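You operate a simulated robot arm through the tools that you are given. There is no shell and no other tool.

You are at the controls of a simulated robot arm. One attempt, no reset.

Task
Gauge cone 26 with the slide bar and put it in the tray the gauge names.
Fine: the cone stands in the ring; push the bar back; leave the other cones. Set down upright: what you pick out.

Only the result counts: the job must be done as asked and must still hold three seconds after the hand-in. Knocking over, shifting, dropping, spilling or breaking anything else fails it.

Robot
A 5-joint arm with a two-finger parallel gripper, fixed in place. Base frame: the origin is on the floor under the middle of its stand, x ahead of it, y to its left, z up; the work surface is at about z = 810. Units: mm, degrees, N and s.
It reaches about 1134 mm from its shoulder. Its first joint turns from -149.0 to 149.0 degrees. Payload 1.57 kg.
The tool frame sits at the grasp point between the pads (the TCP): z along the fingers, y along the line on which they close. The tips reach 30 mm beyond it. Largest opening 110 mm; finger width 24, thickness 12; the body of the gripper, 48 by 112 mm, starts 78 mm behind the TCP.
Orientation is that of the tool frame in the base frame, as a unit quaternion [x, y, z, w]. With the fingers straight down and closing along the base's y, the tool's x points along the base's -x, its y along +y and its z along -z.

Tools
- The arm moves only by the tool nudge_tool. Its argument "series" is a list that holds one entry, the list of rows, each a list of 7 numbers: the shift along the tool's x, y, z in units of 500 mm (1.0 is 500 mm), then the turn, a rotation vector about the tool's x, y, z in units of 90 degrees (1.0 is 90 degrees), then the opening in per cent of the stroke, from 0 (shut) to 100 (fully open). In form: [[[x, y, z, ax, ay, az, hand], ...]]. A call has 1 to 20 rows; each row is the pose to reach, as a shift and turn from the pose commanded when the call began, along the tool's axes at that moment. A call with a number of a shift or a turn outside -1 to 1 is refused whole. A row lasts 0.2 s, in which the tool goes at most 50 mm and 8.6 degrees; a call with a longer step from one row to the next is refused whole, and so is a gripper value outside its range. Where a pose cannot be reached the arm comes as near as it can. A force on the tool above 50 N (or 10 N above the force at the start of the call, whichever is more), or a blocked arm, ends the call early, and 0.2 s more pass. The fingers move at their own pace (about 72 mm/s each) and stop on an object; they squeeze with about 42 N. The grip force told is the motor's: it shows also when the fingers shut on nothing. Time passes only in rows, and 0.2 s behind the last, so rows that repeat a pose let the fingers close. The reply holds the time, the measured pose of the TCP, the force on the tool along the base axes, the opening and the grip force, in the units named above and with some noise, with the torque about the TCP (base axes, N m) and any sound that the robot's microphone picked up.
- Cameras (640 x 400 px; columns grow to the right, rows downward): "scene" is fixed at [379.2, 502.1, 1499.8]; the picture's right is [0.65, 0.76, 0.00], its down [0.69, -0.59, -0.41] and it looks along [-0.31, 0.27, -0.91] (base axes); focal length 214 px, centre (320, 200). "wrist" rides on the gripper at [70, 16, -141] in the tool frame; the picture's right is [-0.23, 0.97, 0.00], its down [-0.85, -0.20, -0.48] and it looks along [-0.47, -0.11, 0.88] (tool axes); focal length 222 px, centre (320, 200). There is no depth. A picture from a camera that has moved, and an enlarged one, comes with that camera's place and axes in the base frame and with its lens. The place of the scene camera against the robot may be out by one fixed shift of up to 25 mm in any direction.
- capture(camera): a new picture of that camera. No time passes.
- raise_lower(by): slides the trunk up (or, below 0, down) by that many mm; the arm rides with it, the base frame stays. It gives what a move gives, with no picture.
- enlarge(camera, box): a new picture of the part [left, top, right, bottom] of that camera's present view, enlarged. No time passes.
- sign_off(): hands the job in; it is judged then, once.

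Nothing tells you positions but the pictures and the camera data. Unless the task says otherwise, let go and move clear before handing in.

The tools are called after ">>>" by a JSON object that holds its "method" and its "body". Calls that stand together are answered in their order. nudge_tool: Moves the arm, as the interface text tells. Its arguments: {"type":"object","properties":{"series":{"type":"array"}},"required":["series"]} The other tools are called the same way: raise_lower (by) moves the trunk up or down; capture (camera) takes a picture; enlarge (camera, box) takes an enlarged picture of a part of a camera's view; sign_off () hands the job in.

At the start:

```text
clock: 0.0
position: [209.4, 615.9, 1203.4]
tool_rot: [0.0, 1.0, 0.0, 0.0]
wrist_force: [0.3, 0.8, 0.2]
torque: [0.04, -0.03, -0.01]
width: 110.0
finger_force: 0.0
trunk travel left (down, up): [-937.0, 33.0]
```

scene: 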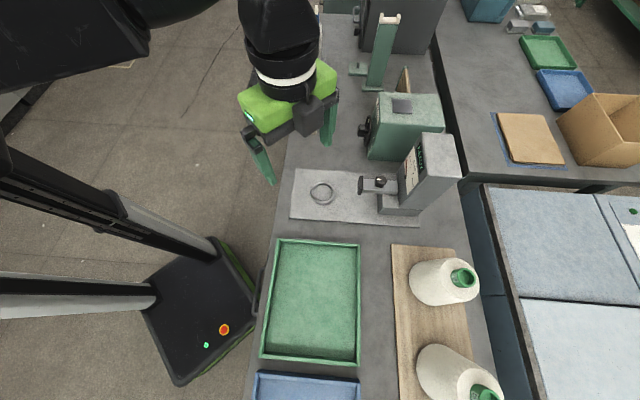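
wrist: 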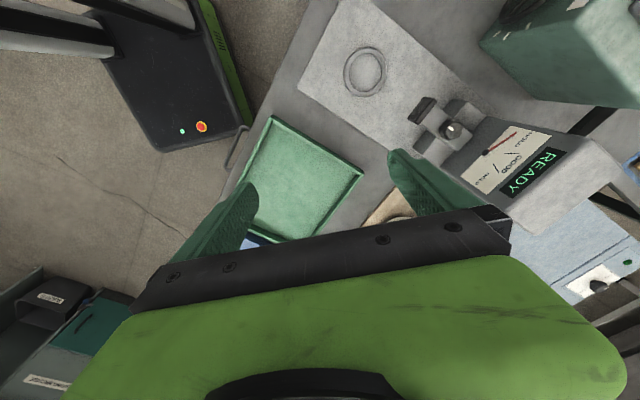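

I see a work bench with a green tray, a blue tray at the picture's edge, a gauge with a ring and slide bar, and two yarn cones on a board. I'll look closer before moving anything.

>>> {"method": "enlarge", "body": {"camera": "scene", "box": [240, 120, 500, 282]}}

>>> {"method": "enlarge", "body": {"camera": "scene", "box": [240, 230, 510, 400]}}

>>> {"method": "enlarge", "body": {"camera": "wrist", "box": [320, 0, 640, 200]}}

>>> {"method": "enlarge", "body": {"camera": "scene", "box": [440, 0, 640, 240]}}

```text
2.46 times, centred on (370, 201) of scene
camera zoom: at [379.2, 502.1, 1499.8], right [0.65, 0.76, 0.0], down [0.69, -0.59, -0.41], along [-0.31, 0.27, -0.91], focal length 528 px, centre (197, 198)
```

zoom: 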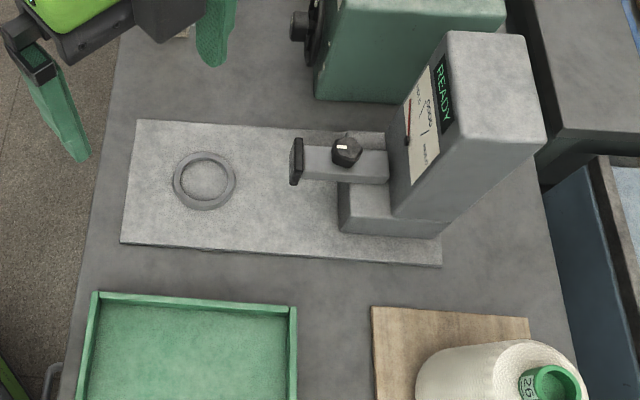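

```text
2.35 times, centred on (375, 315) of scene
camera zoom: at [379.2, 502.1, 1499.8], right [0.65, 0.76, 0.0], down [0.69, -0.59, -0.41], along [-0.31, 0.27, -0.91], focal length 505 px, centre (191, -71)
```

zoom: 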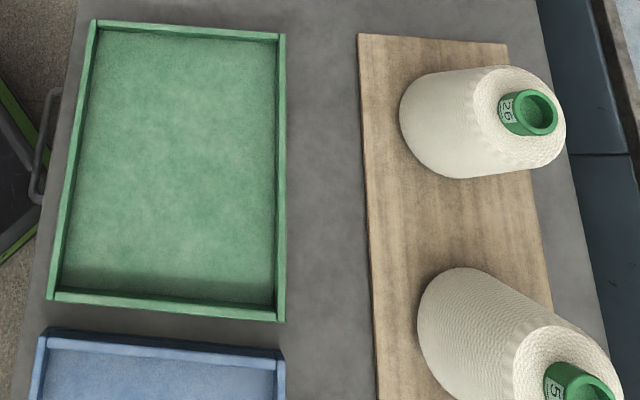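

```text
2.00 times, centred on (480, 100) of wrist
camera zoom: at [140.6, 631.9, 1345.6], right [0.23, 0.97, 0.0], down [0.85, -0.2, 0.48], along [0.47, -0.11, -0.88], focal length 444 px, centre (0, 400)
```

zoom: 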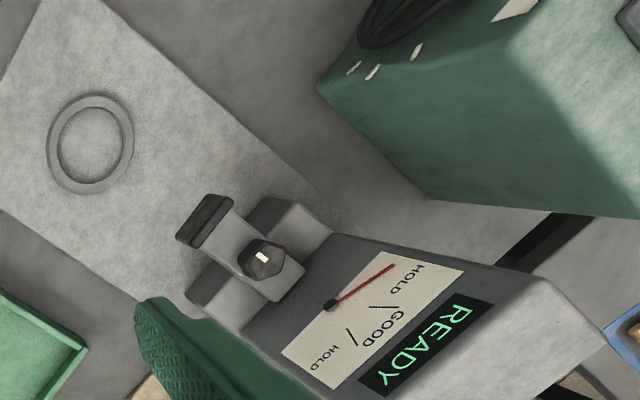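

```text
1.67 times, centred on (540, 120) of scene
camera zoom: at [379.2, 502.1, 1499.8], right [0.65, 0.76, 0.0], down [0.69, -0.59, -0.41], along [-0.31, 0.27, -0.91], focal length 358 px, centre (-47, 333)
```

zoom: 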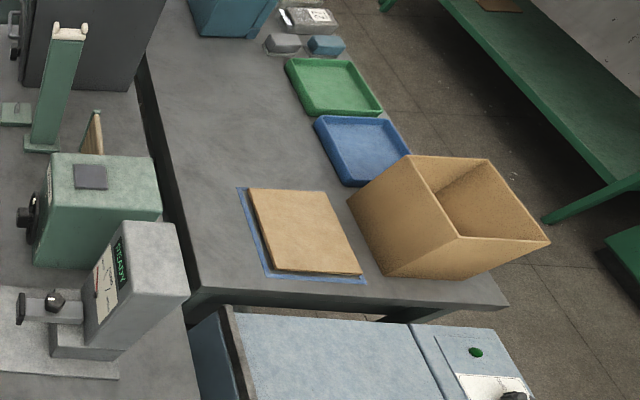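

The bench holds the gauge with its ring near (150, 725), a green tray near (395, 480), a blue tray beyond it, and cone 26 near (580, 785). I'll swing the wrist camera over the trays and cones to read labels and refine positions.

>>> {"method": "nudge_tool", "body": {"series": [[[-0.03, -0.072, 0, 0, 0, -0.09, 100], [-0.06, -0.144, 0, 0, 0, -0.18, 100], [-0.09, -0.216, 0, 0, 0, -0.27, 100], [-0.12, -0.288, 0, 0, 0, -0.36, 100], [-0.15, -0.36, 0, 0, 0, -0.45, 100], [-0.18, -0.432, 0, 0, 0, -0.54, 100]]]}}

```text
clock: 1.4
position: [327.4, 442.6, 1203.7]
tool_rot: [-0.412, 0.911, -0.001, -0.001]
wrist_force: [0.2, -0.2, -0.1]
torque: [0.0, -0.03, -0.01]
width: 109.8
finger_force: 0.1
out of reach, approached as far as the arm can: row 5, 6
trunk travel left (down, up): [-937.0, 33.0]
```

>>> {"method": "capture", "body": {"camera": "wrist"}}

>>> {"method": "capture", "body": {"camera": "scene"}}

```text
taken
camera wrist: at [270.4, 401.9, 1345.8], right [-0.58, 0.81, 0.0], down [0.71, 0.51, 0.48], along [0.39, 0.28, -0.88], focal length 222 px, centre (320, 200)
```

wrist: 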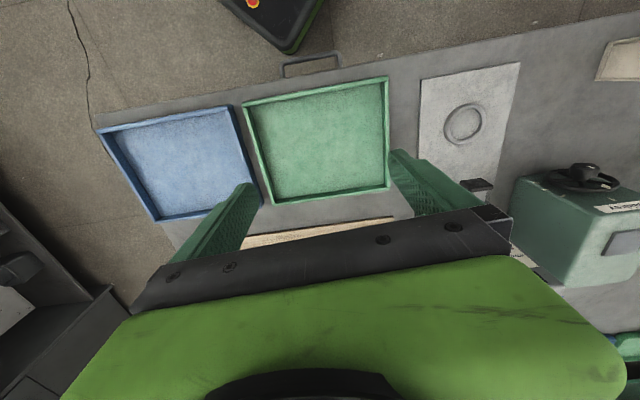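

```text
taken
```

scene: 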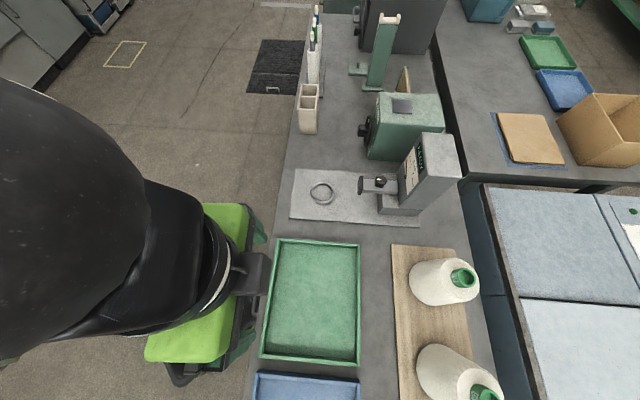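

The trays carry no labels visible so far, so the gauge's display presumably names green or blue. Next I move the wrist camera nearer to cone 26 to measure it.

>>> {"method": "nudge_tool", "body": {"series": [[[-0.09, 0.013, 0, 0, 0, 0, 100], [-0.18, 0.026, 0, 0, 0, 0, 100], [-0.27, 0.039, 0, 0, 0, 0, 100], [-0.36, 0.052, 0, 0, 0, 0, 100], [-0.45, 0.065, 0, 0, 0, 0, 100], [-0.54, 0.078, 0, 0, 0, 0, 100], [-0.63, 0.091, 0, 0, 0, 0, 100], [-0.66, 0.092, 0, 0, 0, 0, 100]]]}}

```text
clock: 3.2
position: [511.5, 718.9, 1204.4]
tool_rot: [-0.411, 0.912, 0.0, 0.0]
wrist_force: [0.0, -1.3, 0.5]
torque: [0.01, 0.01, 0.0]
width: 110.2
finger_force: 0.0
trunk travel left (down, up): [-937.0, 33.0]
```

>>> {"method": "capture", "body": {"camera": "wrist"}}

>>> {"method": "capture", "body": {"camera": "scene"}}

```text
taken
camera wrist: at [453.9, 678.2, 1345.7], right [-0.58, 0.81, 0.0], down [0.71, 0.51, 0.48], along [0.39, 0.28, -0.88], focal length 222 px, centre (320, 200)
```

wrist: 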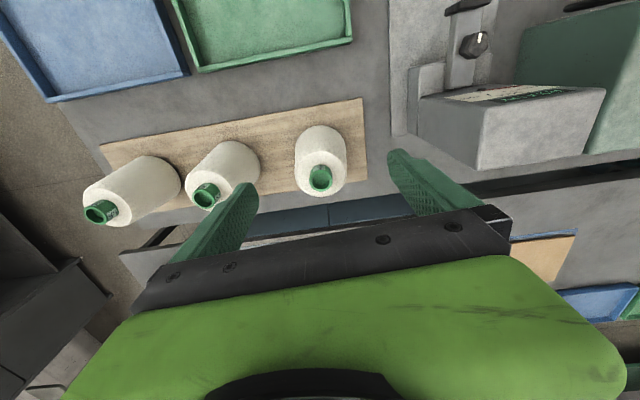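

```text
taken
```

scene: 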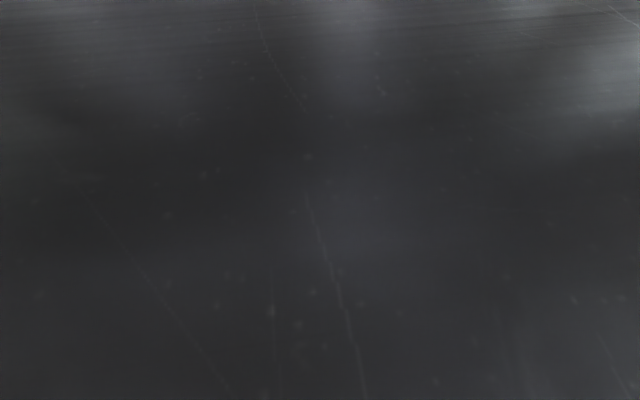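

>>> {"method": "enlarge", "body": {"camera": "wrist", "box": [220, 80, 420, 220]}}

>>> {"method": "enlarge", "body": {"camera": "wrist", "box": [70, 90, 270, 240]}}

>>> {"method": "enlarge", "body": {"camera": "wrist", "box": [380, 0, 640, 180]}}

```text
2.86 times, centred on (320, 150) of wrist
camera zoom: at [453.9, 678.2, 1345.7], right [-0.58, 0.81, 0.0], down [0.71, 0.51, 0.48], along [0.39, 0.28, -0.88], focal length 635 px, centre (320, 343)
```

zoom: 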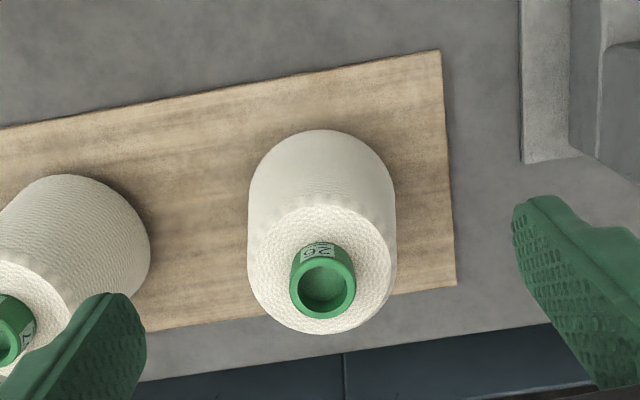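

```text
2.67 times, centred on (170, 165) of wrist
camera zoom: at [453.9, 678.2, 1345.7], right [-0.58, 0.81, 0.0], down [0.71, 0.51, 0.48], along [0.39, 0.28, -0.88], focal length 592 px, centre (720, 293)
```

zoom: 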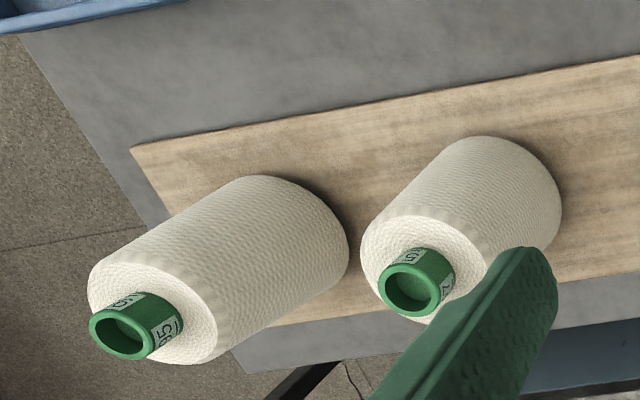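

```text
2.22 times, centred on (510, 90) of wrist
camera zoom: at [453.9, 678.2, 1345.7], right [-0.58, 0.81, 0.0], down [0.71, 0.51, 0.48], along [0.39, 0.28, -0.88], focal length 494 px, centre (-102, 444)
```

zoom: 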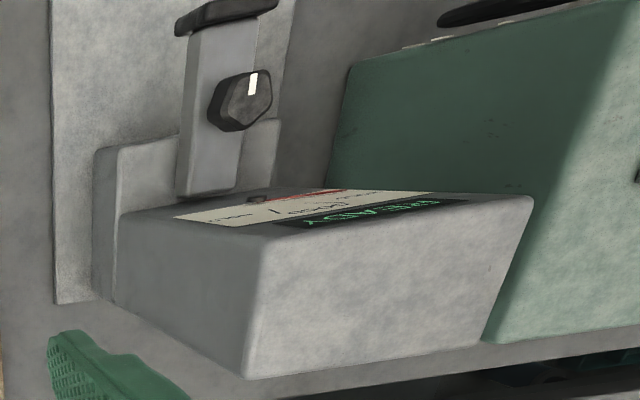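

Cone 26 is the one nearest the gauge, at about (578, 772) with its tube top near z ≈ 987. I'll move outward above it to check reach and triangulate it better.

>>> {"method": "nudge_tool", "body": {"series": [[[-0.073, -0.014, 0, 0, 0, 0, 100], [-0.146, -0.027, 0, 0, 0, 0, 100]]]}}

>>> {"method": "capture", "body": {"camera": "wrist"}}

>>> {"method": "enlarge", "body": {"camera": "wrist", "box": [220, 40, 420, 180]}}

```text
clock: 3.8
position: [552.2, 741.5, 1204.9]
tool_rot: [-0.412, 0.911, 0.0, 0.002]
wrist_force: [-0.6, 0.1, 0.2]
torque: [-0.02, 0.02, 0.0]
width: 110.1
finger_force: 0.1
out of reach, approached as far as the arm can: row 2
trunk travel left (down, up): [-937.0, 33.0]
```

```text
taken
camera wrist: at [495.2, 699.4, 1345.9], right [-0.58, 0.81, 0.0], down [0.71, 0.51, 0.48], along [0.39, 0.28, -0.88], focal length 222 px, centre (320, 200)
```

wrist: 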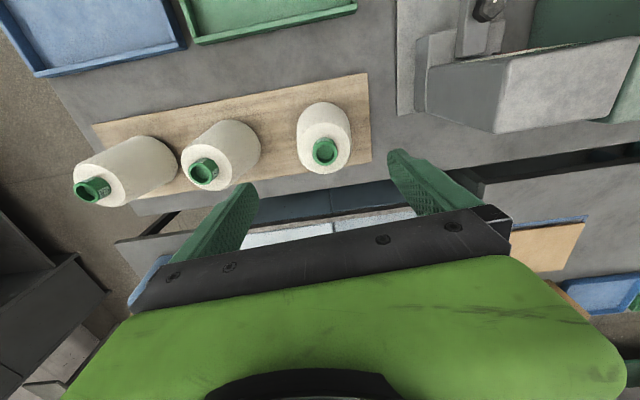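

```text
2.86 times, centred on (320, 110) of wrist
camera zoom: at [495.2, 699.4, 1345.9], right [-0.58, 0.81, 0.0], down [0.71, 0.51, 0.48], along [0.39, 0.28, -0.88], focal length 635 px, centre (320, 457)
```

zoom: 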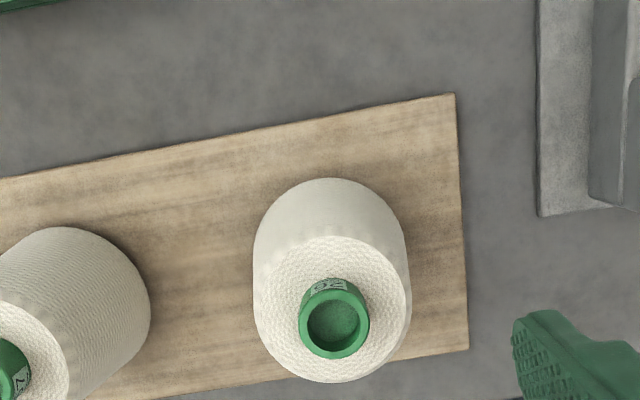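

Cone 26's tube sits at about (577, 769, 990), and vertical reach at this trunk height ends near radius 925, so I'll need the trunk or a tilt. Now I go back over the trays to look closely at the ring and gauge.

>>> {"method": "nudge_tool", "body": {"series": [[[0.083, 0.003, 0, 0, 0, 0, 100], [0.166, 0.006, 0, 0, 0, 0, 100], [0.25, 0.01, 0, 0, 0, 0, 100], [0.333, 0.013, 0, 0, 0, 0, 100], [0.416, 0.016, 0, 0, 0, 0, 100], [0.499, 0.019, 0, 0, 0, 0, 100], [0.513, 0.1, 0, 0, 0, 0, 100], [0.526, 0.181, 0, 0, 0, 0, 100], [0.54, 0.263, 0, 0, 0, 0, 100], [0.554, 0.344, 0, 0, 0, 0, 100], [0.567, 0.425, 0, 0, 0, 0, 100], [0.581, 0.506, 0, 0, 0, 0, 100]]]}}

>>> {"method": "capture", "body": {"camera": "wrist"}}

>>> {"method": "capture", "body": {"camera": "scene"}}

```text
clock: 6.4
position: [170.5, 693.0, 1204.0]
tool_rot: [-0.412, 0.911, 0.0, -0.001]
wrist_force: [-0.4, 0.9, 0.5]
torque: [-0.01, -0.02, 0.02]
width: 109.8
finger_force: 0.0
out of reach, approached as far as the arm can: row 7
trunk travel left (down, up): [-937.0, 33.0]
```

```text
taken
camera wrist: at [112.1, 651.8, 1345.5], right [-0.58, 0.81, 0.0], down [0.71, 0.51, 0.48], along [0.39, 0.28, -0.88], focal length 222 px, centre (320, 200)
```

wrist: 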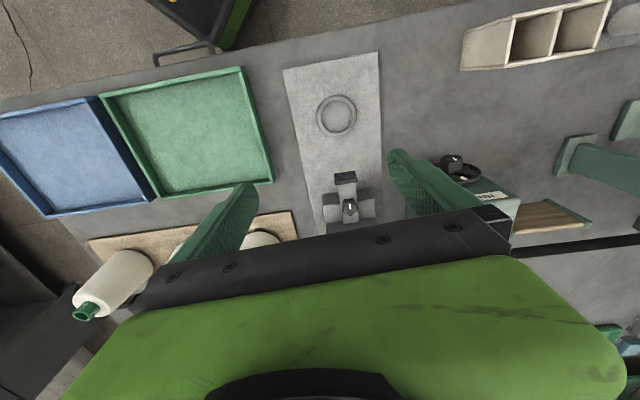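

```text
taken
```

scene: 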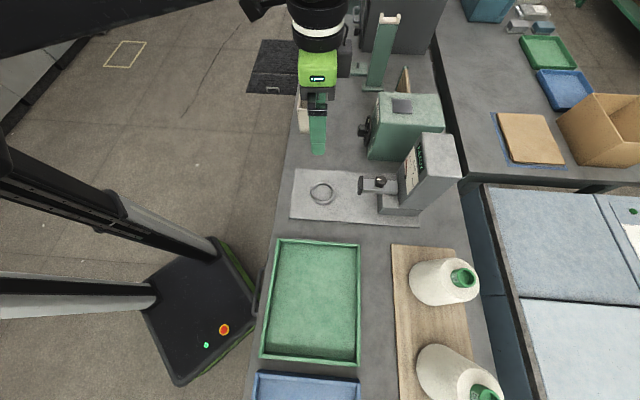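

>>> {"method": "enlarge", "body": {"camera": "wrist", "box": [260, 40, 420, 240]}}

>>> {"method": "enlarge", "body": {"camera": "wrist", "box": [0, 40, 300, 230]}}

>>> {"method": "enlarge", "body": {"camera": "scene", "box": [350, 120, 470, 220]}}

```text
2.00 times, centred on (340, 140) of wrist
camera zoom: at [112.1, 651.8, 1345.5], right [-0.58, 0.81, 0.0], down [0.71, 0.51, 0.48], along [0.39, 0.28, -0.88], focal length 444 px, centre (280, 320)
```

zoom: 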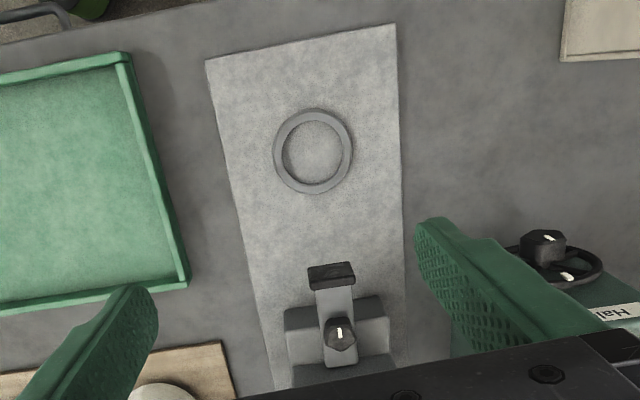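

```text
2.11 times, centred on (150, 135) of wrist
camera zoom: at [112.1, 651.8, 1345.5], right [-0.58, 0.81, 0.0], down [0.71, 0.51, 0.48], along [0.39, 0.28, -0.88], focal length 468 px, centre (678, 337)
```

zoom: 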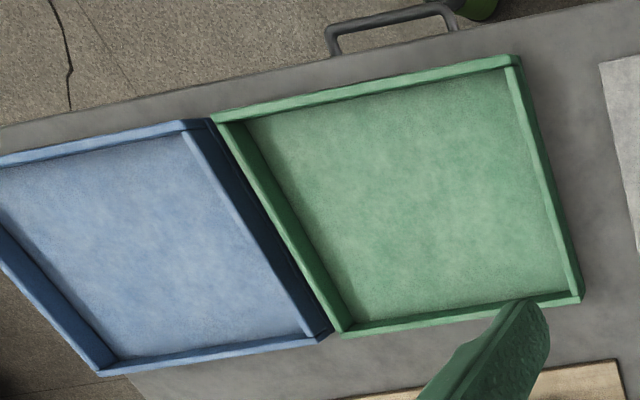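

```text
4.00 times, centred on (410, 170) of scene
camera zoom: at [379.2, 502.1, 1499.8], right [0.65, 0.76, 0.0], down [0.69, -0.59, -0.41], along [-0.31, 0.27, -0.91], focal length 858 px, centre (-40, 320)
```

zoom: 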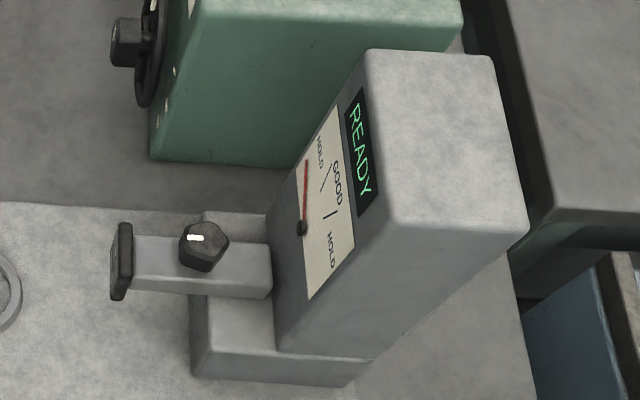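

The ring is at about (152, 723) with ~90 mm outer and ~67 mm inner diameter, while cone 26's yarn is ~123 mm wide at its base, so I need to see how the cone's foot looks. I'll move between tray and cones, then tilt for a side view.

>>> {"method": "nudge_tool", "body": {"series": [[[-0.047, -0.0764, 0, 0, 0, -0.007, 100], [-0.094, -0.1529, 0, 0, 0, -0.014, 100], [-0.141, -0.2293, 0, 0, 0, -0.021, 100], [-0.188, -0.3057, 0, 0, 0, -0.028, 100], [-0.235, -0.3821, 0, 0, 0, -0.035, 100], [-0.282, -0.4586, 0, 0, 0, -0.042, 100], [-0.329, -0.535, 0, 0, 0, -0.049, 100]]]}}

```text
clock: 8.0
position: [480.1, 641.9, 1203.2]
tool_rot: [-0.446, 0.895, 0.0, 0.0]
wrist_force: [-0.1, -1.1, 0.8]
torque: [0.0, -0.01, -0.02]
width: 110.1
finger_force: 0.0
trunk travel left (down, up): [-937.0, 33.0]
```

I lower the trunk to bring the arm to a good height for a side look at cone 26, well clear of the cones.

>>> {"method": "raise_lower", "body": {"by": -250}}

```text
clock: 10.6
position: [480.1, 639.5, 953.9]
tool_rot: [-0.447, 0.895, 0.0, 0.0]
wrist_force: [1.1, 0.5, 0.7]
torque: [0.0, 0.0, 0.0]
width: 110.1
finger_force: 0.1
trunk travel left (down, up): [-687.0, 283.0]
```

>>> {"method": "nudge_tool", "body": {"series": [[[0, 0, 0, 0, -0.09, 0, 100], [0, 0, 0, 0, -0.18, 0, 100], [0, 0, 0, 0, -0.27, 0, 100], [0, 0, 0, 0, -0.36, 0, 100], [0, 0, 0, 0, -0.44, 0, 100]]]}}

>>> {"method": "capture", "body": {"camera": "wrist"}}

```text
clock: 11.8
position: [478.1, 639.4, 1009.1]
tool_rot: [-0.42, 0.842, 0.151, 0.304]
wrist_force: [0.9, 0.1, -0.3]
torque: [-0.01, 0.0, 0.01]
width: 110.0
finger_force: 0.1
out of reach, approached as far as the arm can: row 2, 3, 4, 5
trunk travel left (down, up): [-687.0, 283.0]
```

```text
taken
camera wrist: at [379.1, 534.1, 1073.4], right [-0.67, 0.73, 0.14], down [0.37, 0.16, 0.91], along [0.64, 0.67, -0.38], focal length 222 px, centre (320, 200)
```

wrist: 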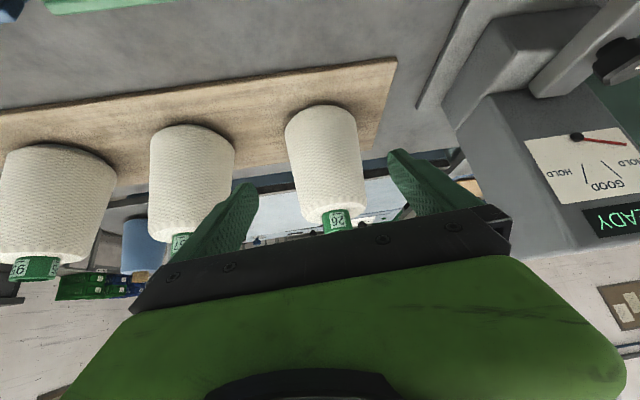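

>>> {"method": "enlarge", "body": {"camera": "wrist", "box": [240, 70, 420, 250]}}

>>> {"method": "enlarge", "body": {"camera": "wrist", "box": [440, 0, 640, 260]}}

>>> {"method": "enlarge", "body": {"camera": "wrist", "box": [0, 100, 250, 300]}}

```text
2.22 times, centred on (330, 160) of wrist
camera zoom: at [379.1, 534.1, 1073.4], right [-0.67, 0.73, 0.14], down [0.37, 0.16, 0.91], along [0.64, 0.67, -0.38], focal length 494 px, centre (298, 289)
```

zoom: 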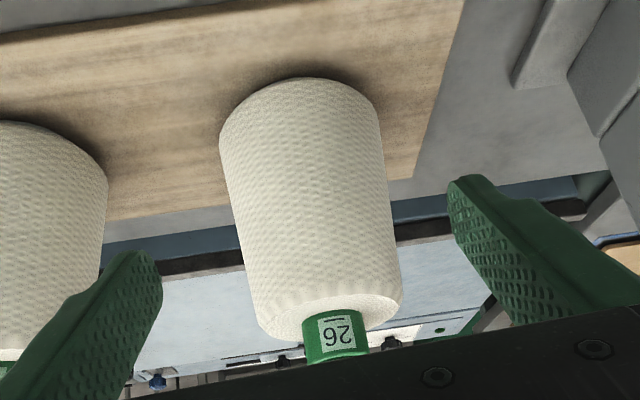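

```text
1.54 times, centred on (540, 130) of wrist
camera zoom: at [379.1, 534.1, 1073.4], right [-0.67, 0.73, 0.14], down [0.37, 0.16, 0.91], along [0.64, 0.67, -0.38], focal length 342 px, centre (-18, 308)
```

zoom: 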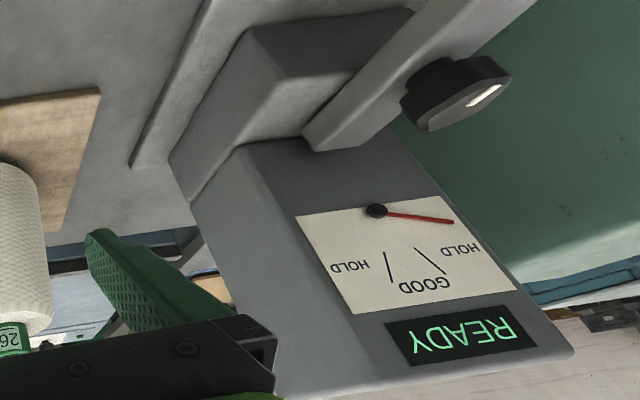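

```text
2.00 times, centred on (125, 200) of wrist
camera zoom: at [379.1, 534.1, 1073.4], right [-0.67, 0.73, 0.14], down [0.37, 0.16, 0.91], along [0.64, 0.67, -0.38], focal length 444 px, centre (710, 200)
```

zoom: 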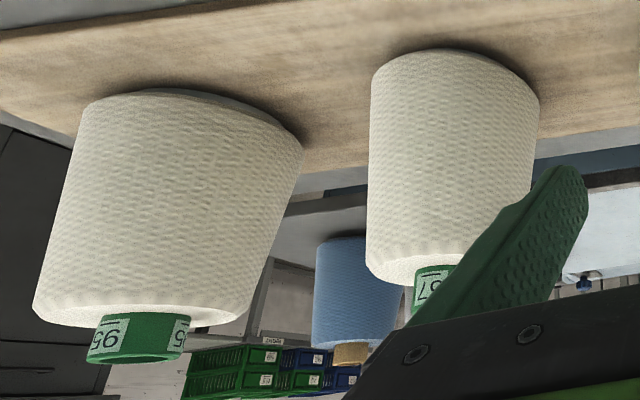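

>>> {"method": "enlarge", "body": {"camera": "wrist", "box": [275, 90, 365, 150]}}

>>> {"method": "enlarge", "body": {"camera": "wrist", "box": [300, 190, 380, 250]}}

>>> {"method": "enlarge", "body": {"camera": "wrist", "box": [0, 130, 120, 200]}}

```text
6.67 times, centred on (320, 120) of wrist
camera zoom: at [379.1, 534.1, 1073.4], right [-0.67, 0.73, 0.14], down [0.37, 0.16, 0.91], along [0.64, 0.67, -0.38], focal length 1481 px, centre (320, 733)
```

zoom: 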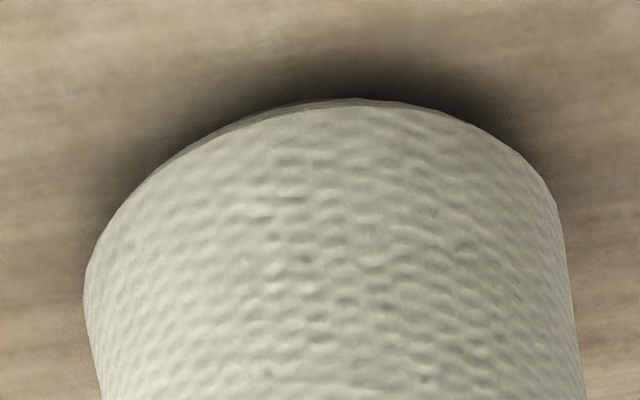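

```text
6.67 times, centred on (340, 220) of wrist
camera zoom: at [379.1, 534.1, 1073.4], right [-0.67, 0.73, 0.14], down [0.37, 0.16, 0.91], along [0.64, 0.67, -0.38], focal length 1481 px, centre (187, 67)
```

zoom: 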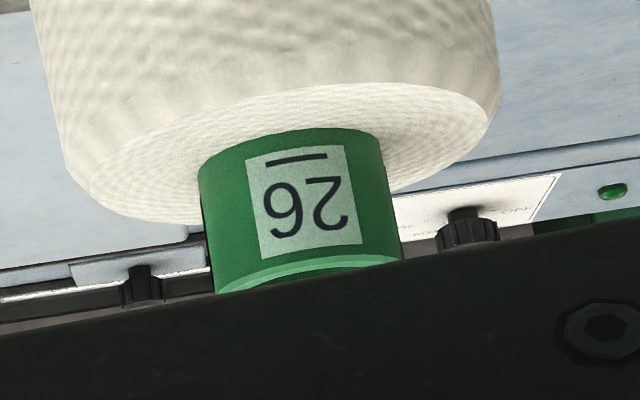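

```text
5.33 times, centred on (60, 165) of wrist
camera zoom: at [379.1, 534.1, 1073.4], right [-0.67, 0.73, 0.14], down [0.37, 0.16, 0.91], along [0.64, 0.67, -0.38], focal length 1185 px, centre (1707, 387)
```

zoom: 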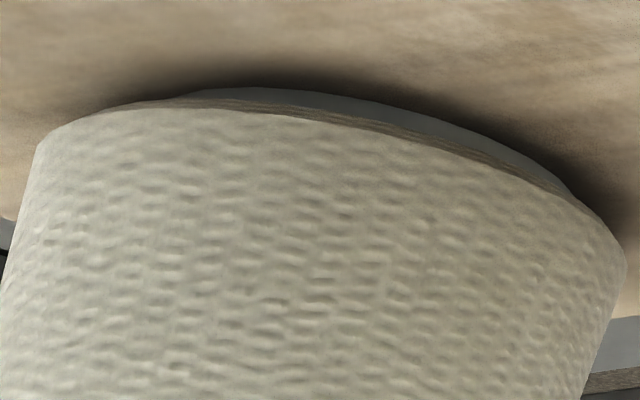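

Label "26" (underlined) is confirmed. Cone 26 has a flat broad base with no visible foot, so it will stand centred over the ring. I return the tool to vertical, then approach above the cone.

>>> {"method": "nudge_tool", "body": {"series": [[[0, 0, 0, 0, 0.09, 0, 100], [0, 0, 0, 0, 0.18, 0, 100], [0, 0, 0, 0, 0.27, 0, 100], [0, 0, 0, 0, 0.36, 0, 100], [0, 0, 0, 0, 0.44, 0, 100]]]}}

```text
clock: 13.0
position: [481.1, 638.0, 953.7]
tool_rot: [-0.446, 0.895, -0.001, -0.002]
wrist_force: [0.4, 0.0, -0.5]
torque: [0.01, 0.01, 0.0]
width: 110.1
finger_force: 0.0
out of reach, approached as far as the arm can: row 1, 2, 3, 4, 5
trunk travel left (down, up): [-687.0, 283.0]
```

The arm seems limited in height relative to the trunk, so I raise the trunk again and descend with the arm instead.

>>> {"method": "raise_lower", "body": {"by": 250}}

```text
clock: 15.6
position: [480.6, 638.0, 1203.0]
tool_rot: [-0.446, 0.895, 0.0, 0.001]
wrist_force: [-0.3, 0.4, 0.3]
torque: [0.01, -0.01, -0.03]
width: 110.0
finger_force: 0.0
trunk travel left (down, up): [-937.0, 33.0]
```

>>> {"method": "nudge_tool", "body": {"series": [[[0, 0, 0.082, 0, 0, 0, 100], [0, 0, 0.164, 0, 0, 0, 100], [0, 0, 0.246, 0, 0, 0, 100], [-0.08, 0.001, 0.246, 0, 0, 0, 100], [-0.16, 0.002, 0.246, 0, 0, 0, 100], [-0.24, 0.003, 0.246, 0, 0, 0, 100], [-0.326, 0.004, 0.246, 0, 0, 0, 100]]]}}

>>> {"method": "capture", "body": {"camera": "wrist"}}

```text
clock: 17.2
position: [556.6, 738.3, 1204.9]
tool_rot: [-0.446, 0.895, -0.001, 0.0]
wrist_force: [0.7, -0.4, 0.5]
torque: [0.02, -0.02, 0.0]
width: 109.9
finger_force: 0.1
out of reach, approached as far as the arm can: row 1, 2, 3, 4, 5, 6, 7
trunk travel left (down, up): [-937.0, 33.0]
```

```text
taken
camera wrist: at [502.3, 692.3, 1346.1], right [-0.64, 0.77, 0.0], down [0.67, 0.56, 0.48], along [0.37, 0.31, -0.88], focal length 222 px, centre (320, 200)
```

wrist: 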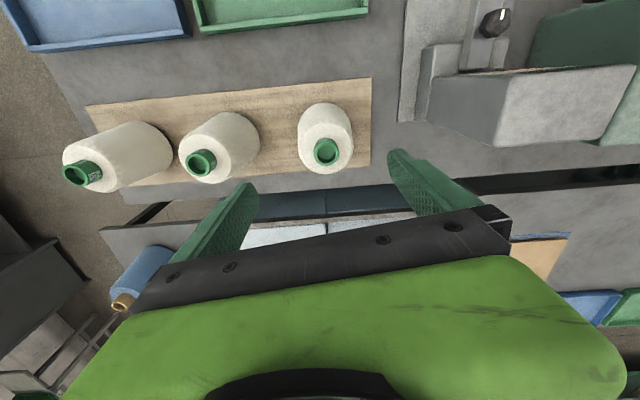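

The arm turns out to work in a horizontal plane, so height comes only from the trunk (or wrist pitch), and vertical reach ends at radius ~924. I'll tilt the tool ~13° outward to reach cone 26's tube at about (575, 767), and keep that same tilt through placing so the cone stays upright.

>>> {"method": "nudge_tool", "body": {"series": [[[-0.034, 0.003, -0.004, 0, -0.072, 0, 100], [-0.067, 0.0056, -0.012, 0, -0.144, 0, 100], [-0.067, 0.0056, -0.012, 0, -0.144, 0, 100]]]}}

>>> {"method": "capture", "body": {"camera": "wrist"}}

>>> {"method": "enlarge", "body": {"camera": "wrist", "box": [230, 80, 410, 240]}}

```text
clock: 18.0
position: [573.4, 766.6, 1210.4]
tool_rot: [-0.443, 0.889, 0.051, 0.102]
wrist_force: [0.3, -0.3, 0.4]
torque: [-0.01, -0.03, 0.0]
width: 109.9
finger_force: 0.1
trunk travel left (down, up): [-937.0, 33.0]
```

```text
taken
camera wrist: at [500.6, 697.1, 1332.4], right [-0.64, 0.76, 0.05], down [0.6, 0.46, 0.66], along [0.48, 0.46, -0.75], focal length 222 px, centre (320, 200)
```

wrist: 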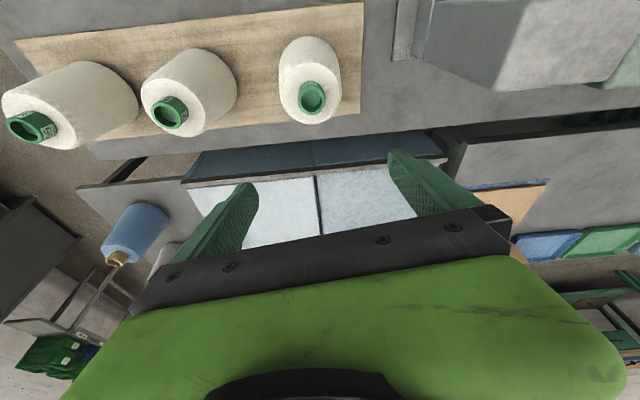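

```text
2.50 times, centred on (320, 160) of wrist
camera zoom: at [500.6, 697.1, 1332.4], right [-0.64, 0.76, 0.05], down [0.6, 0.46, 0.66], along [0.48, 0.46, -0.75], focal length 555 px, centre (320, 300)
```

zoom: 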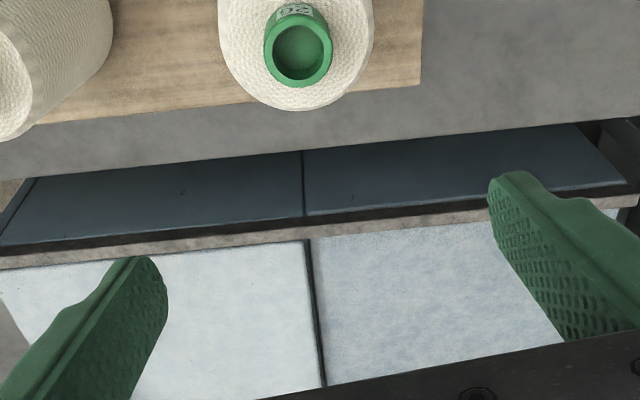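

>>> {"method": "raise_lower", "body": {"by": -130}}

>>> {"method": "capture", "body": {"camera": "wrist"}}

>>> {"method": "enlarge", "body": {"camera": "wrist", "box": [230, 40, 430, 240]}}

```text
clock: 19.5
position: [573.6, 767.2, 1079.5]
tool_rot: [-0.443, 0.889, 0.05, 0.101]
wrist_force: [0.9, 0.1, -0.7]
torque: [-0.01, -0.02, 0.02]
width: 109.8
finger_force: 0.1
trunk travel left (down, up): [-807.0, 163.0]
```

```text
taken
camera wrist: at [500.7, 696.9, 1202.5], right [-0.64, 0.76, 0.05], down [0.6, 0.46, 0.66], along [0.48, 0.45, -0.75], focal length 222 px, centre (320, 200)
```

wrist: 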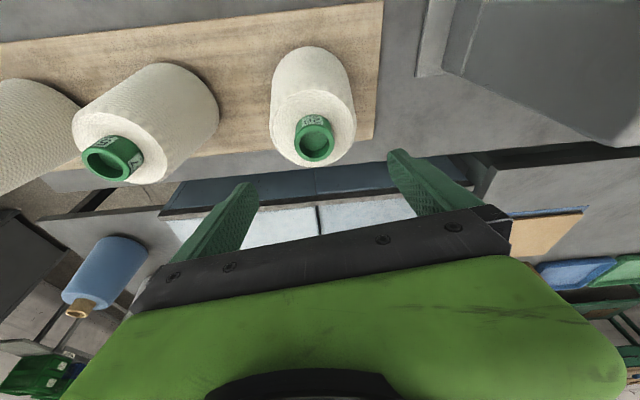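

```text
2.00 times, centred on (330, 140) of wrist
camera zoom: at [500.7, 696.9, 1202.5], right [-0.64, 0.76, 0.05], down [0.6, 0.46, 0.66], along [0.48, 0.45, -0.75], focal length 444 px, centre (300, 320)
```

zoom: 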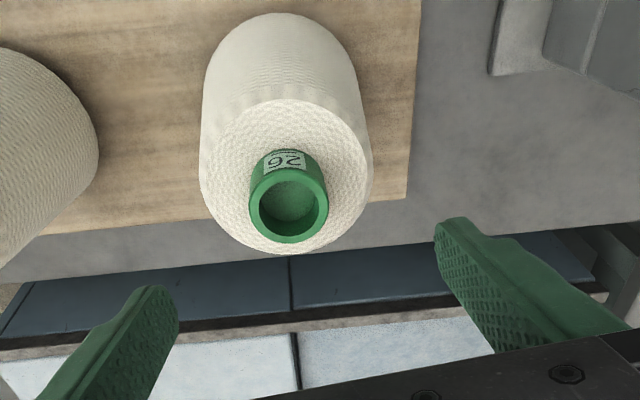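

Triangulation now puts cone 26's tube rim centre at (576.5, 767.5, 999). I nudge about 2 mm onto it and lower so the fingertips straddle the tube just above the yarn.

>>> {"method": "nudge_tool", "body": {"series": [[[-0.004, -0.004, 0, 0, 0, 0, 100], [-0.004, -0.004, 0, 0, 0, 0, 100]]]}}

>>> {"method": "raise_lower", "body": {"by": -73}}

>>> {"method": "capture", "body": {"camera": "wrist"}}

>>> {"method": "enlarge", "body": {"camera": "wrist", "box": [220, 100, 440, 260]}}

```text
clock: 20.1
position: [575.8, 765.9, 1080.9]
tool_rot: [-0.444, 0.889, 0.051, 0.101]
wrist_force: [0.5, 0.3, 0.5]
torque: [0.0, -0.03, -0.01]
width: 109.8
finger_force: 0.0
trunk travel left (down, up): [-807.0, 163.0]
```

```text
clock: 21.2
position: [575.2, 767.4, 1006.5]
tool_rot: [-0.443, 0.889, 0.05, 0.102]
wrist_force: [-0.5, -0.6, -0.2]
torque: [0.01, 0.01, -0.02]
width: 110.0
finger_force: 0.0
trunk travel left (down, up): [-734.0, 236.0]
```

```text
taken
camera wrist: at [503.2, 696.8, 1129.5], right [-0.64, 0.76, 0.05], down [0.6, 0.46, 0.66], along [0.48, 0.46, -0.75], focal length 222 px, centre (320, 200)
```

wrist: 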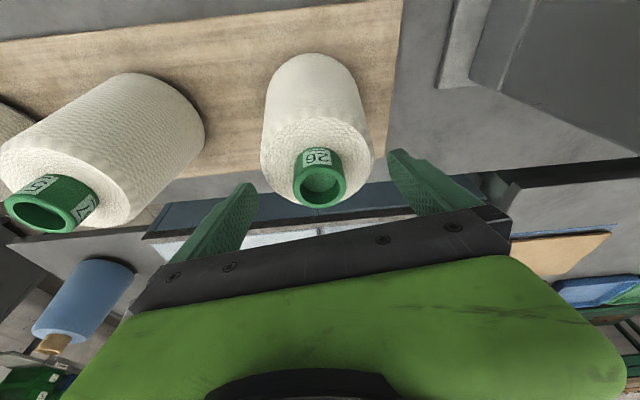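

```text
2.50 times, centred on (330, 180) of wrist
camera zoom: at [503.2, 696.8, 1129.5], right [-0.64, 0.76, 0.05], down [0.6, 0.46, 0.66], along [0.48, 0.46, -0.75], focal length 555 px, centre (295, 250)
```

zoom: 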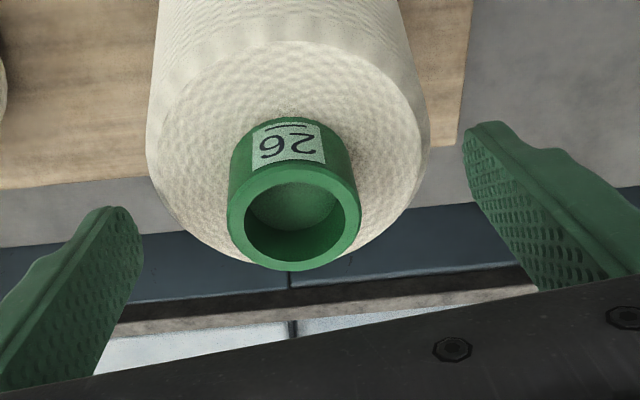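

The open fingers straddle the tube well. I close in stages to grip it.

>>> {"method": "nudge_tool", "body": {"series": [[[0, 0, 0, 0, 0, 0, 60], [0, 0, 0, 0, 0, 0, 45], [0, 0, 0, 0, 0, 0, 40], [0, 0, 0, 0, 0, 0, 36], [0, 0, 0, 0, 0, 0, 20], [0, 0, 0, 0, 0, 0, 0], [0, 0, 0, 0, 0, 0, 0], [0, 0, 0, 0, 0, 0, 0]]]}}

>>> {"method": "enlarge", "body": {"camera": "wrist", "box": [220, 40, 440, 260]}}

```text
clock: 23.1
position: [575.7, 767.2, 1007.3]
tool_rot: [-0.443, 0.889, 0.051, 0.101]
wrist_force: [-0.9, 0.0, -0.1]
torque: [0.0, 0.03, 0.03]
width: 38.7
finger_force: 42.0
trunk travel left (down, up): [-734.0, 236.0]
```

```text
1.82 times, centred on (330, 150) of wrist
camera zoom: at [503.2, 696.9, 1129.4], right [-0.64, 0.76, 0.05], down [0.6, 0.46, 0.66], along [0.48, 0.46, -0.75], focal length 404 px, centre (302, 291)
```

zoom: 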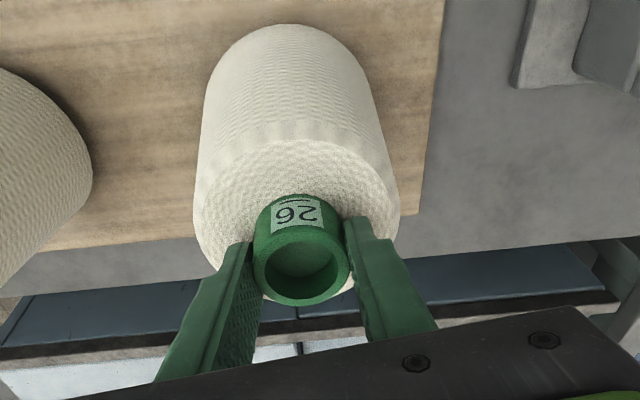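

Gripped at 38.7 mm. I lift a little first and check the load.

>>> {"method": "raise_lower", "body": {"by": 15}}

>>> {"method": "enlarge", "body": {"camera": "wrist", "box": [220, 40, 440, 260]}}

```text
clock: 23.7
position: [575.9, 766.4, 1021.4]
tool_rot: [-0.443, 0.889, 0.051, 0.101]
wrist_force: [0.4, 0.3, -4.9]
torque: [0.0, -0.01, -0.04]
width: 38.8
finger_force: 42.3
trunk travel left (down, up): [-749.0, 221.0]
```

```text
1.82 times, centred on (330, 150) of wrist
camera zoom: at [503.6, 697.5, 1143.8], right [-0.64, 0.76, 0.05], down [0.6, 0.46, 0.66], along [0.48, 0.45, -0.75], focal length 404 px, centre (302, 291)
```

zoom: 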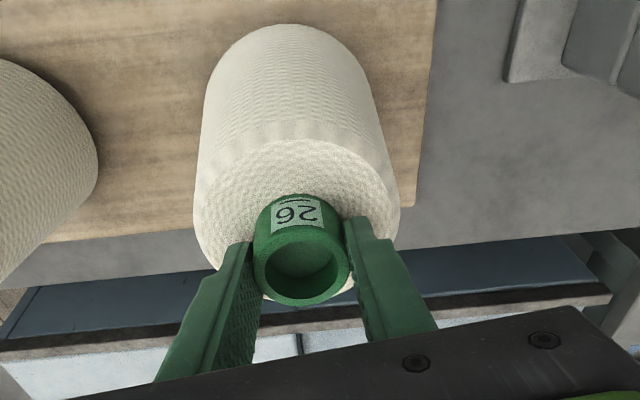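

The cone weighs about 0.5 kg and is held upright. I lift it clear and carry it inward over the tray side, away from the other cones and the gauge.

>>> {"method": "raise_lower", "body": {"by": 85}}

>>> {"method": "nudge_tool", "body": {"series": [[[0.0533, 0, -0.0124, 0, 0, 0, 0], [0.1067, 0, -0.0248, 0, 0, 0, 0], [0.16, 0, -0.0372, 0, 0, 0, 0], [0.2133, 0, -0.0497, 0, 0, 0, 0], [0.2667, 0, -0.0621, 0, 0, 0, 0], [0.32, 0, -0.0745, 0, 0, 0, 0], [0.3733, 0, -0.0869, 0, 0, 0, 0], [0.4267, 0, -0.0993, 0, 0, 0, 0]]]}}

>>> {"method": "capture", "body": {"camera": "wrist"}}

```text
clock: 24.9
position: [576.0, 767.5, 1107.1]
tool_rot: [-0.443, 0.889, 0.05, 0.101]
wrist_force: [0.0, 0.4, -4.6]
torque: [0.03, -0.01, 0.0]
width: 38.6
finger_force: 42.1
trunk travel left (down, up): [-834.0, 136.0]
```

```text
clock: 26.7
position: [443.4, 592.8, 1107.0]
tool_rot: [-0.444, 0.889, 0.05, 0.102]
wrist_force: [0.0, -0.2, -5.1]
torque: [0.01, 0.02, 0.0]
width: 38.8
finger_force: 41.9
trunk travel left (down, up): [-834.0, 136.0]
```

```text
taken
camera wrist: at [371.0, 522.9, 1229.4], right [-0.64, 0.76, 0.05], down [0.6, 0.46, 0.66], along [0.48, 0.46, -0.75], focal length 222 px, centre (320, 200)
```

wrist: 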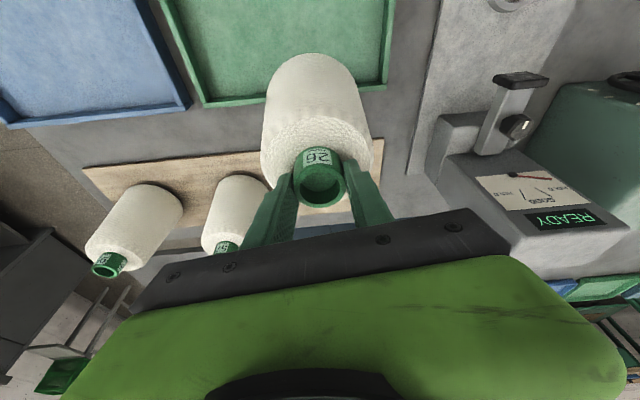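

The cone is clear and the orientation held. I now carry it across to above the ring at about (151, 723.5).

>>> {"method": "nudge_tool", "body": {"series": [[[0.0116, 0.052, -0.0027, 0, 0, 0, 0], [0.0232, 0.104, -0.0054, 0, 0, 0, 0], [0.0349, 0.1561, -0.0081, 0, 0, 0, 0], [0.0465, 0.2081, -0.0108, 0, 0, 0, 0], [0.0581, 0.2601, -0.0135, 0, 0, 0, 0], [0.0697, 0.3121, -0.0162, 0, 0, 0, 0], [0.0813, 0.3641, -0.0189, 0, 0, 0, 0], [0.0929, 0.4161, -0.0216, 0, 0, 0, 0], [0.1046, 0.4682, -0.0243, 0, 0, 0, 0], [0.1162, 0.5202, -0.027, 0, 0, 0, 0], [0.1278, 0.5722, -0.0297, 0, 0, 0, 0], [0.1394, 0.6242, -0.0324, 0, 0, 0, 0], [0.1394, 0.6242, -0.0324, 0, 0, 0, 0]]]}}

>>> {"method": "capture", "body": {"camera": "wrist"}}

>>> {"method": "capture", "body": {"camera": "scene"}}

```text
clock: 29.5
position: [153.5, 723.8, 1105.9]
tool_rot: [-0.444, 0.889, 0.051, 0.102]
wrist_force: [0.2, -0.5, -5.0]
torque: [-0.01, 0.02, -0.01]
width: 38.6
finger_force: 42.2
trunk travel left (down, up): [-834.0, 136.0]
```

```text
taken
camera wrist: at [80.2, 654.4, 1229.1], right [-0.64, 0.76, 0.05], down [0.6, 0.46, 0.66], along [0.48, 0.45, -0.75], focal length 222 px, centre (320, 200)
```

wrist: 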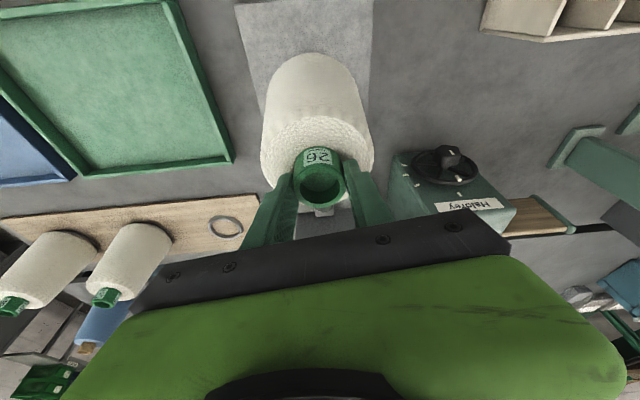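

```text
taken
```

scene: 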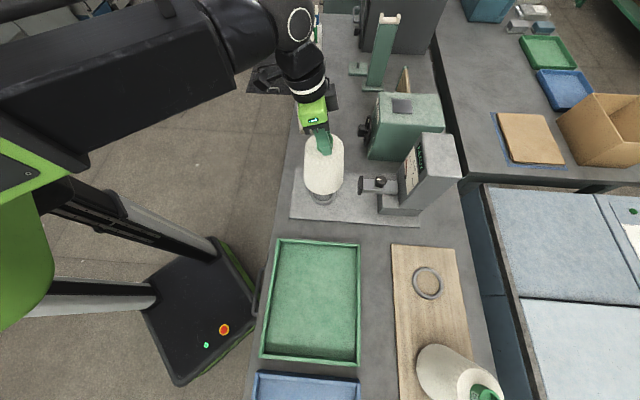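

Informative: the board has the same kind of ring where cone 26 stood. Let me look closely at the cone's foot in the scene view.

>>> {"method": "enlarge", "body": {"camera": "scene", "box": [280, 120, 440, 230]}}

>>> {"method": "enlarge", "body": {"camera": "scene", "box": [380, 230, 480, 310]}}

>>> {"method": "enlarge", "body": {"camera": "wrist", "box": [170, 190, 280, 260]}}

```text
3.64 times, centred on (360, 175) of scene
camera zoom: at [379.2, 502.1, 1499.8], right [0.65, 0.76, 0.0], down [0.69, -0.59, -0.41], along [-0.31, 0.27, -0.91], focal length 780 px, centre (174, 291)
```

zoom: 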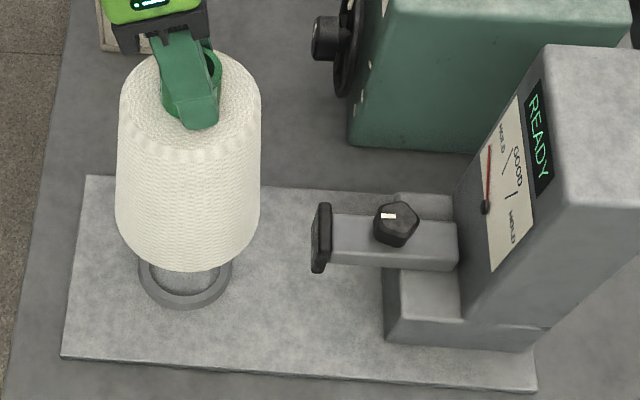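

```text
5.00 times, centred on (430, 270) of scene
camera zoom: at [379.2, 502.1, 1499.8], right [0.65, 0.76, 0.0], down [0.69, -0.59, -0.41], along [-0.31, 0.27, -0.91], focal length 1072 px, centre (-230, -150)
```

zoom: 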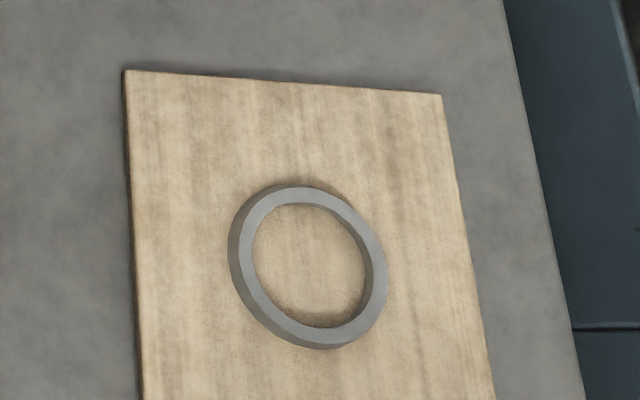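

```text
5.71 times, centred on (225, 225) of wrist
camera zoom: at [80.2, 654.4, 1229.1], right [-0.64, 0.76, 0.05], down [0.6, 0.46, 0.66], along [0.48, 0.45, -0.75], focal length 1269 px, centre (863, 57)
```

zoom: 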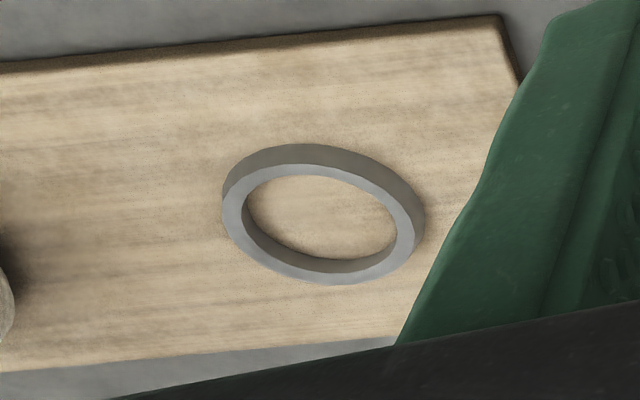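

The cones actually stand with a foot inside such rings, so I need to seat the foot in the gauge ring with decent precision. I correct about 2 mm, lower to just above the ring and check.

>>> {"method": "nudge_tool", "body": {"series": [[[0.0018, 0.0041, -0.0004, 0, 0, 0, 0], [0.0018, 0.0041, -0.0004, 0, 0, 0, 0]]]}}

>>> {"method": "raise_lower", "body": {"by": -70}}

>>> {"method": "enlarge", "body": {"camera": "scene", "box": [280, 130, 400, 230]}}

>>> {"method": "enlarge", "body": {"camera": "wrist", "box": [220, 0, 440, 220]}}

```text
clock: 30.1
position: [150.3, 722.6, 1105.7]
tool_rot: [-0.444, 0.889, 0.05, 0.102]
wrist_force: [0.0, 0.5, -5.7]
torque: [0.0, 0.02, -0.01]
width: 38.4
finger_force: 41.7
trunk travel left (down, up): [-834.0, 136.0]
```

```text
clock: 31.2
position: [150.5, 723.9, 1036.7]
tool_rot: [-0.444, 0.889, 0.05, 0.102]
wrist_force: [-1.1, 0.2, -4.9]
torque: [0.03, 0.02, 0.01]
width: 38.6
finger_force: 41.7
trunk travel left (down, up): [-764.0, 206.0]
```

```text
4.00 times, centred on (340, 180) of scene
camera zoom: at [379.2, 502.1, 1499.8], right [0.65, 0.76, 0.0], down [0.69, -0.59, -0.41], along [-0.31, 0.27, -0.91], focal length 858 px, centre (240, 280)
```

zoom: 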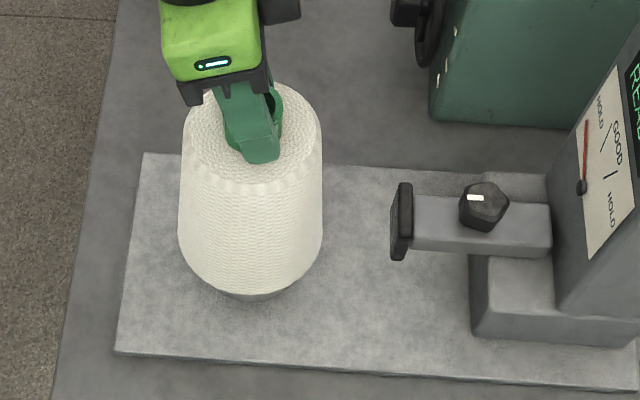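

```text
1.82 times, centred on (330, 110) of wrist
camera zoom: at [77.4, 654.0, 1159.2], right [-0.64, 0.76, 0.05], down [0.6, 0.46, 0.66], along [0.48, 0.45, -0.75], focal length 404 px, centre (302, 364)
```

zoom: 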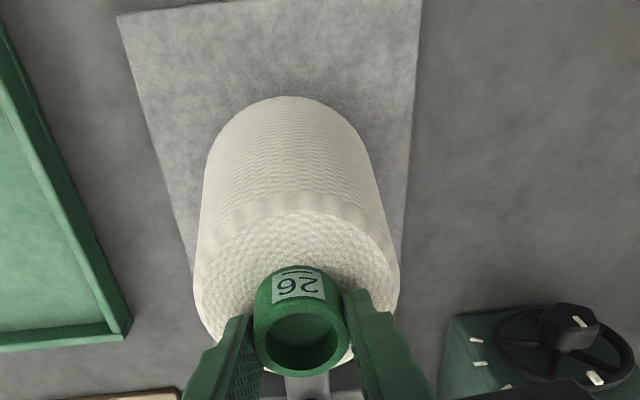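

>>> {"method": "enlarge", "body": {"camera": "scene", "box": [305, 170, 365, 210]}}

>>> {"method": "raise_lower", "body": {"by": -14}}

>>> {"method": "enlarge", "body": {"camera": "scene", "box": [305, 170, 365, 210]}}

```text
10.00 times, centred on (335, 190) of scene
camera zoom: at [379.2, 502.1, 1499.8], right [0.65, 0.76, 0.0], down [0.69, -0.59, -0.41], along [-0.31, 0.27, -0.91], focal length 2145 px, centre (170, 300)
```

zoom: 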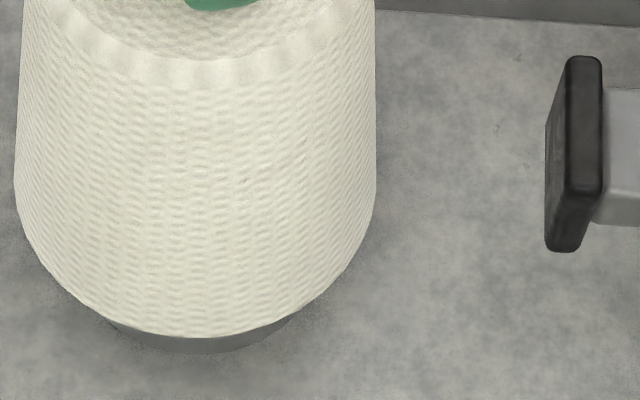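

```text
clock: 31.8
position: [149.4, 723.9, 1023.0]
tool_rot: [-0.443, 0.889, 0.05, 0.102]
wrist_force: [0.9, 0.1, -4.8]
torque: [-0.03, -0.02, 0.03]
width: 38.8
finger_force: 41.7
trunk travel left (down, up): [-750.0, 220.0]
```

```text
10.00 times, centred on (335, 190) of scene
camera zoom: at [379.2, 502.1, 1499.8], right [0.65, 0.76, 0.0], down [0.69, -0.59, -0.41], along [-0.31, 0.27, -0.91], focal length 2145 px, centre (170, 300)
```

zoom: 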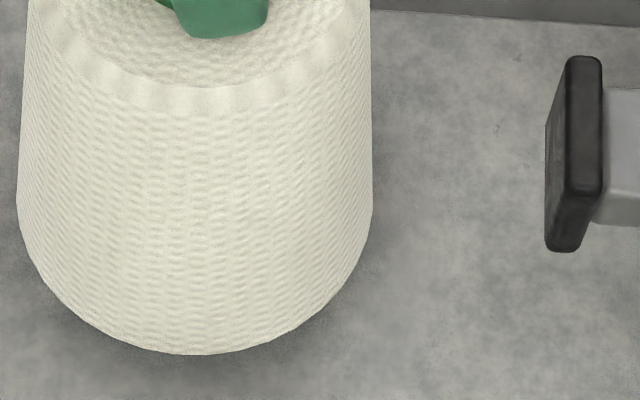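

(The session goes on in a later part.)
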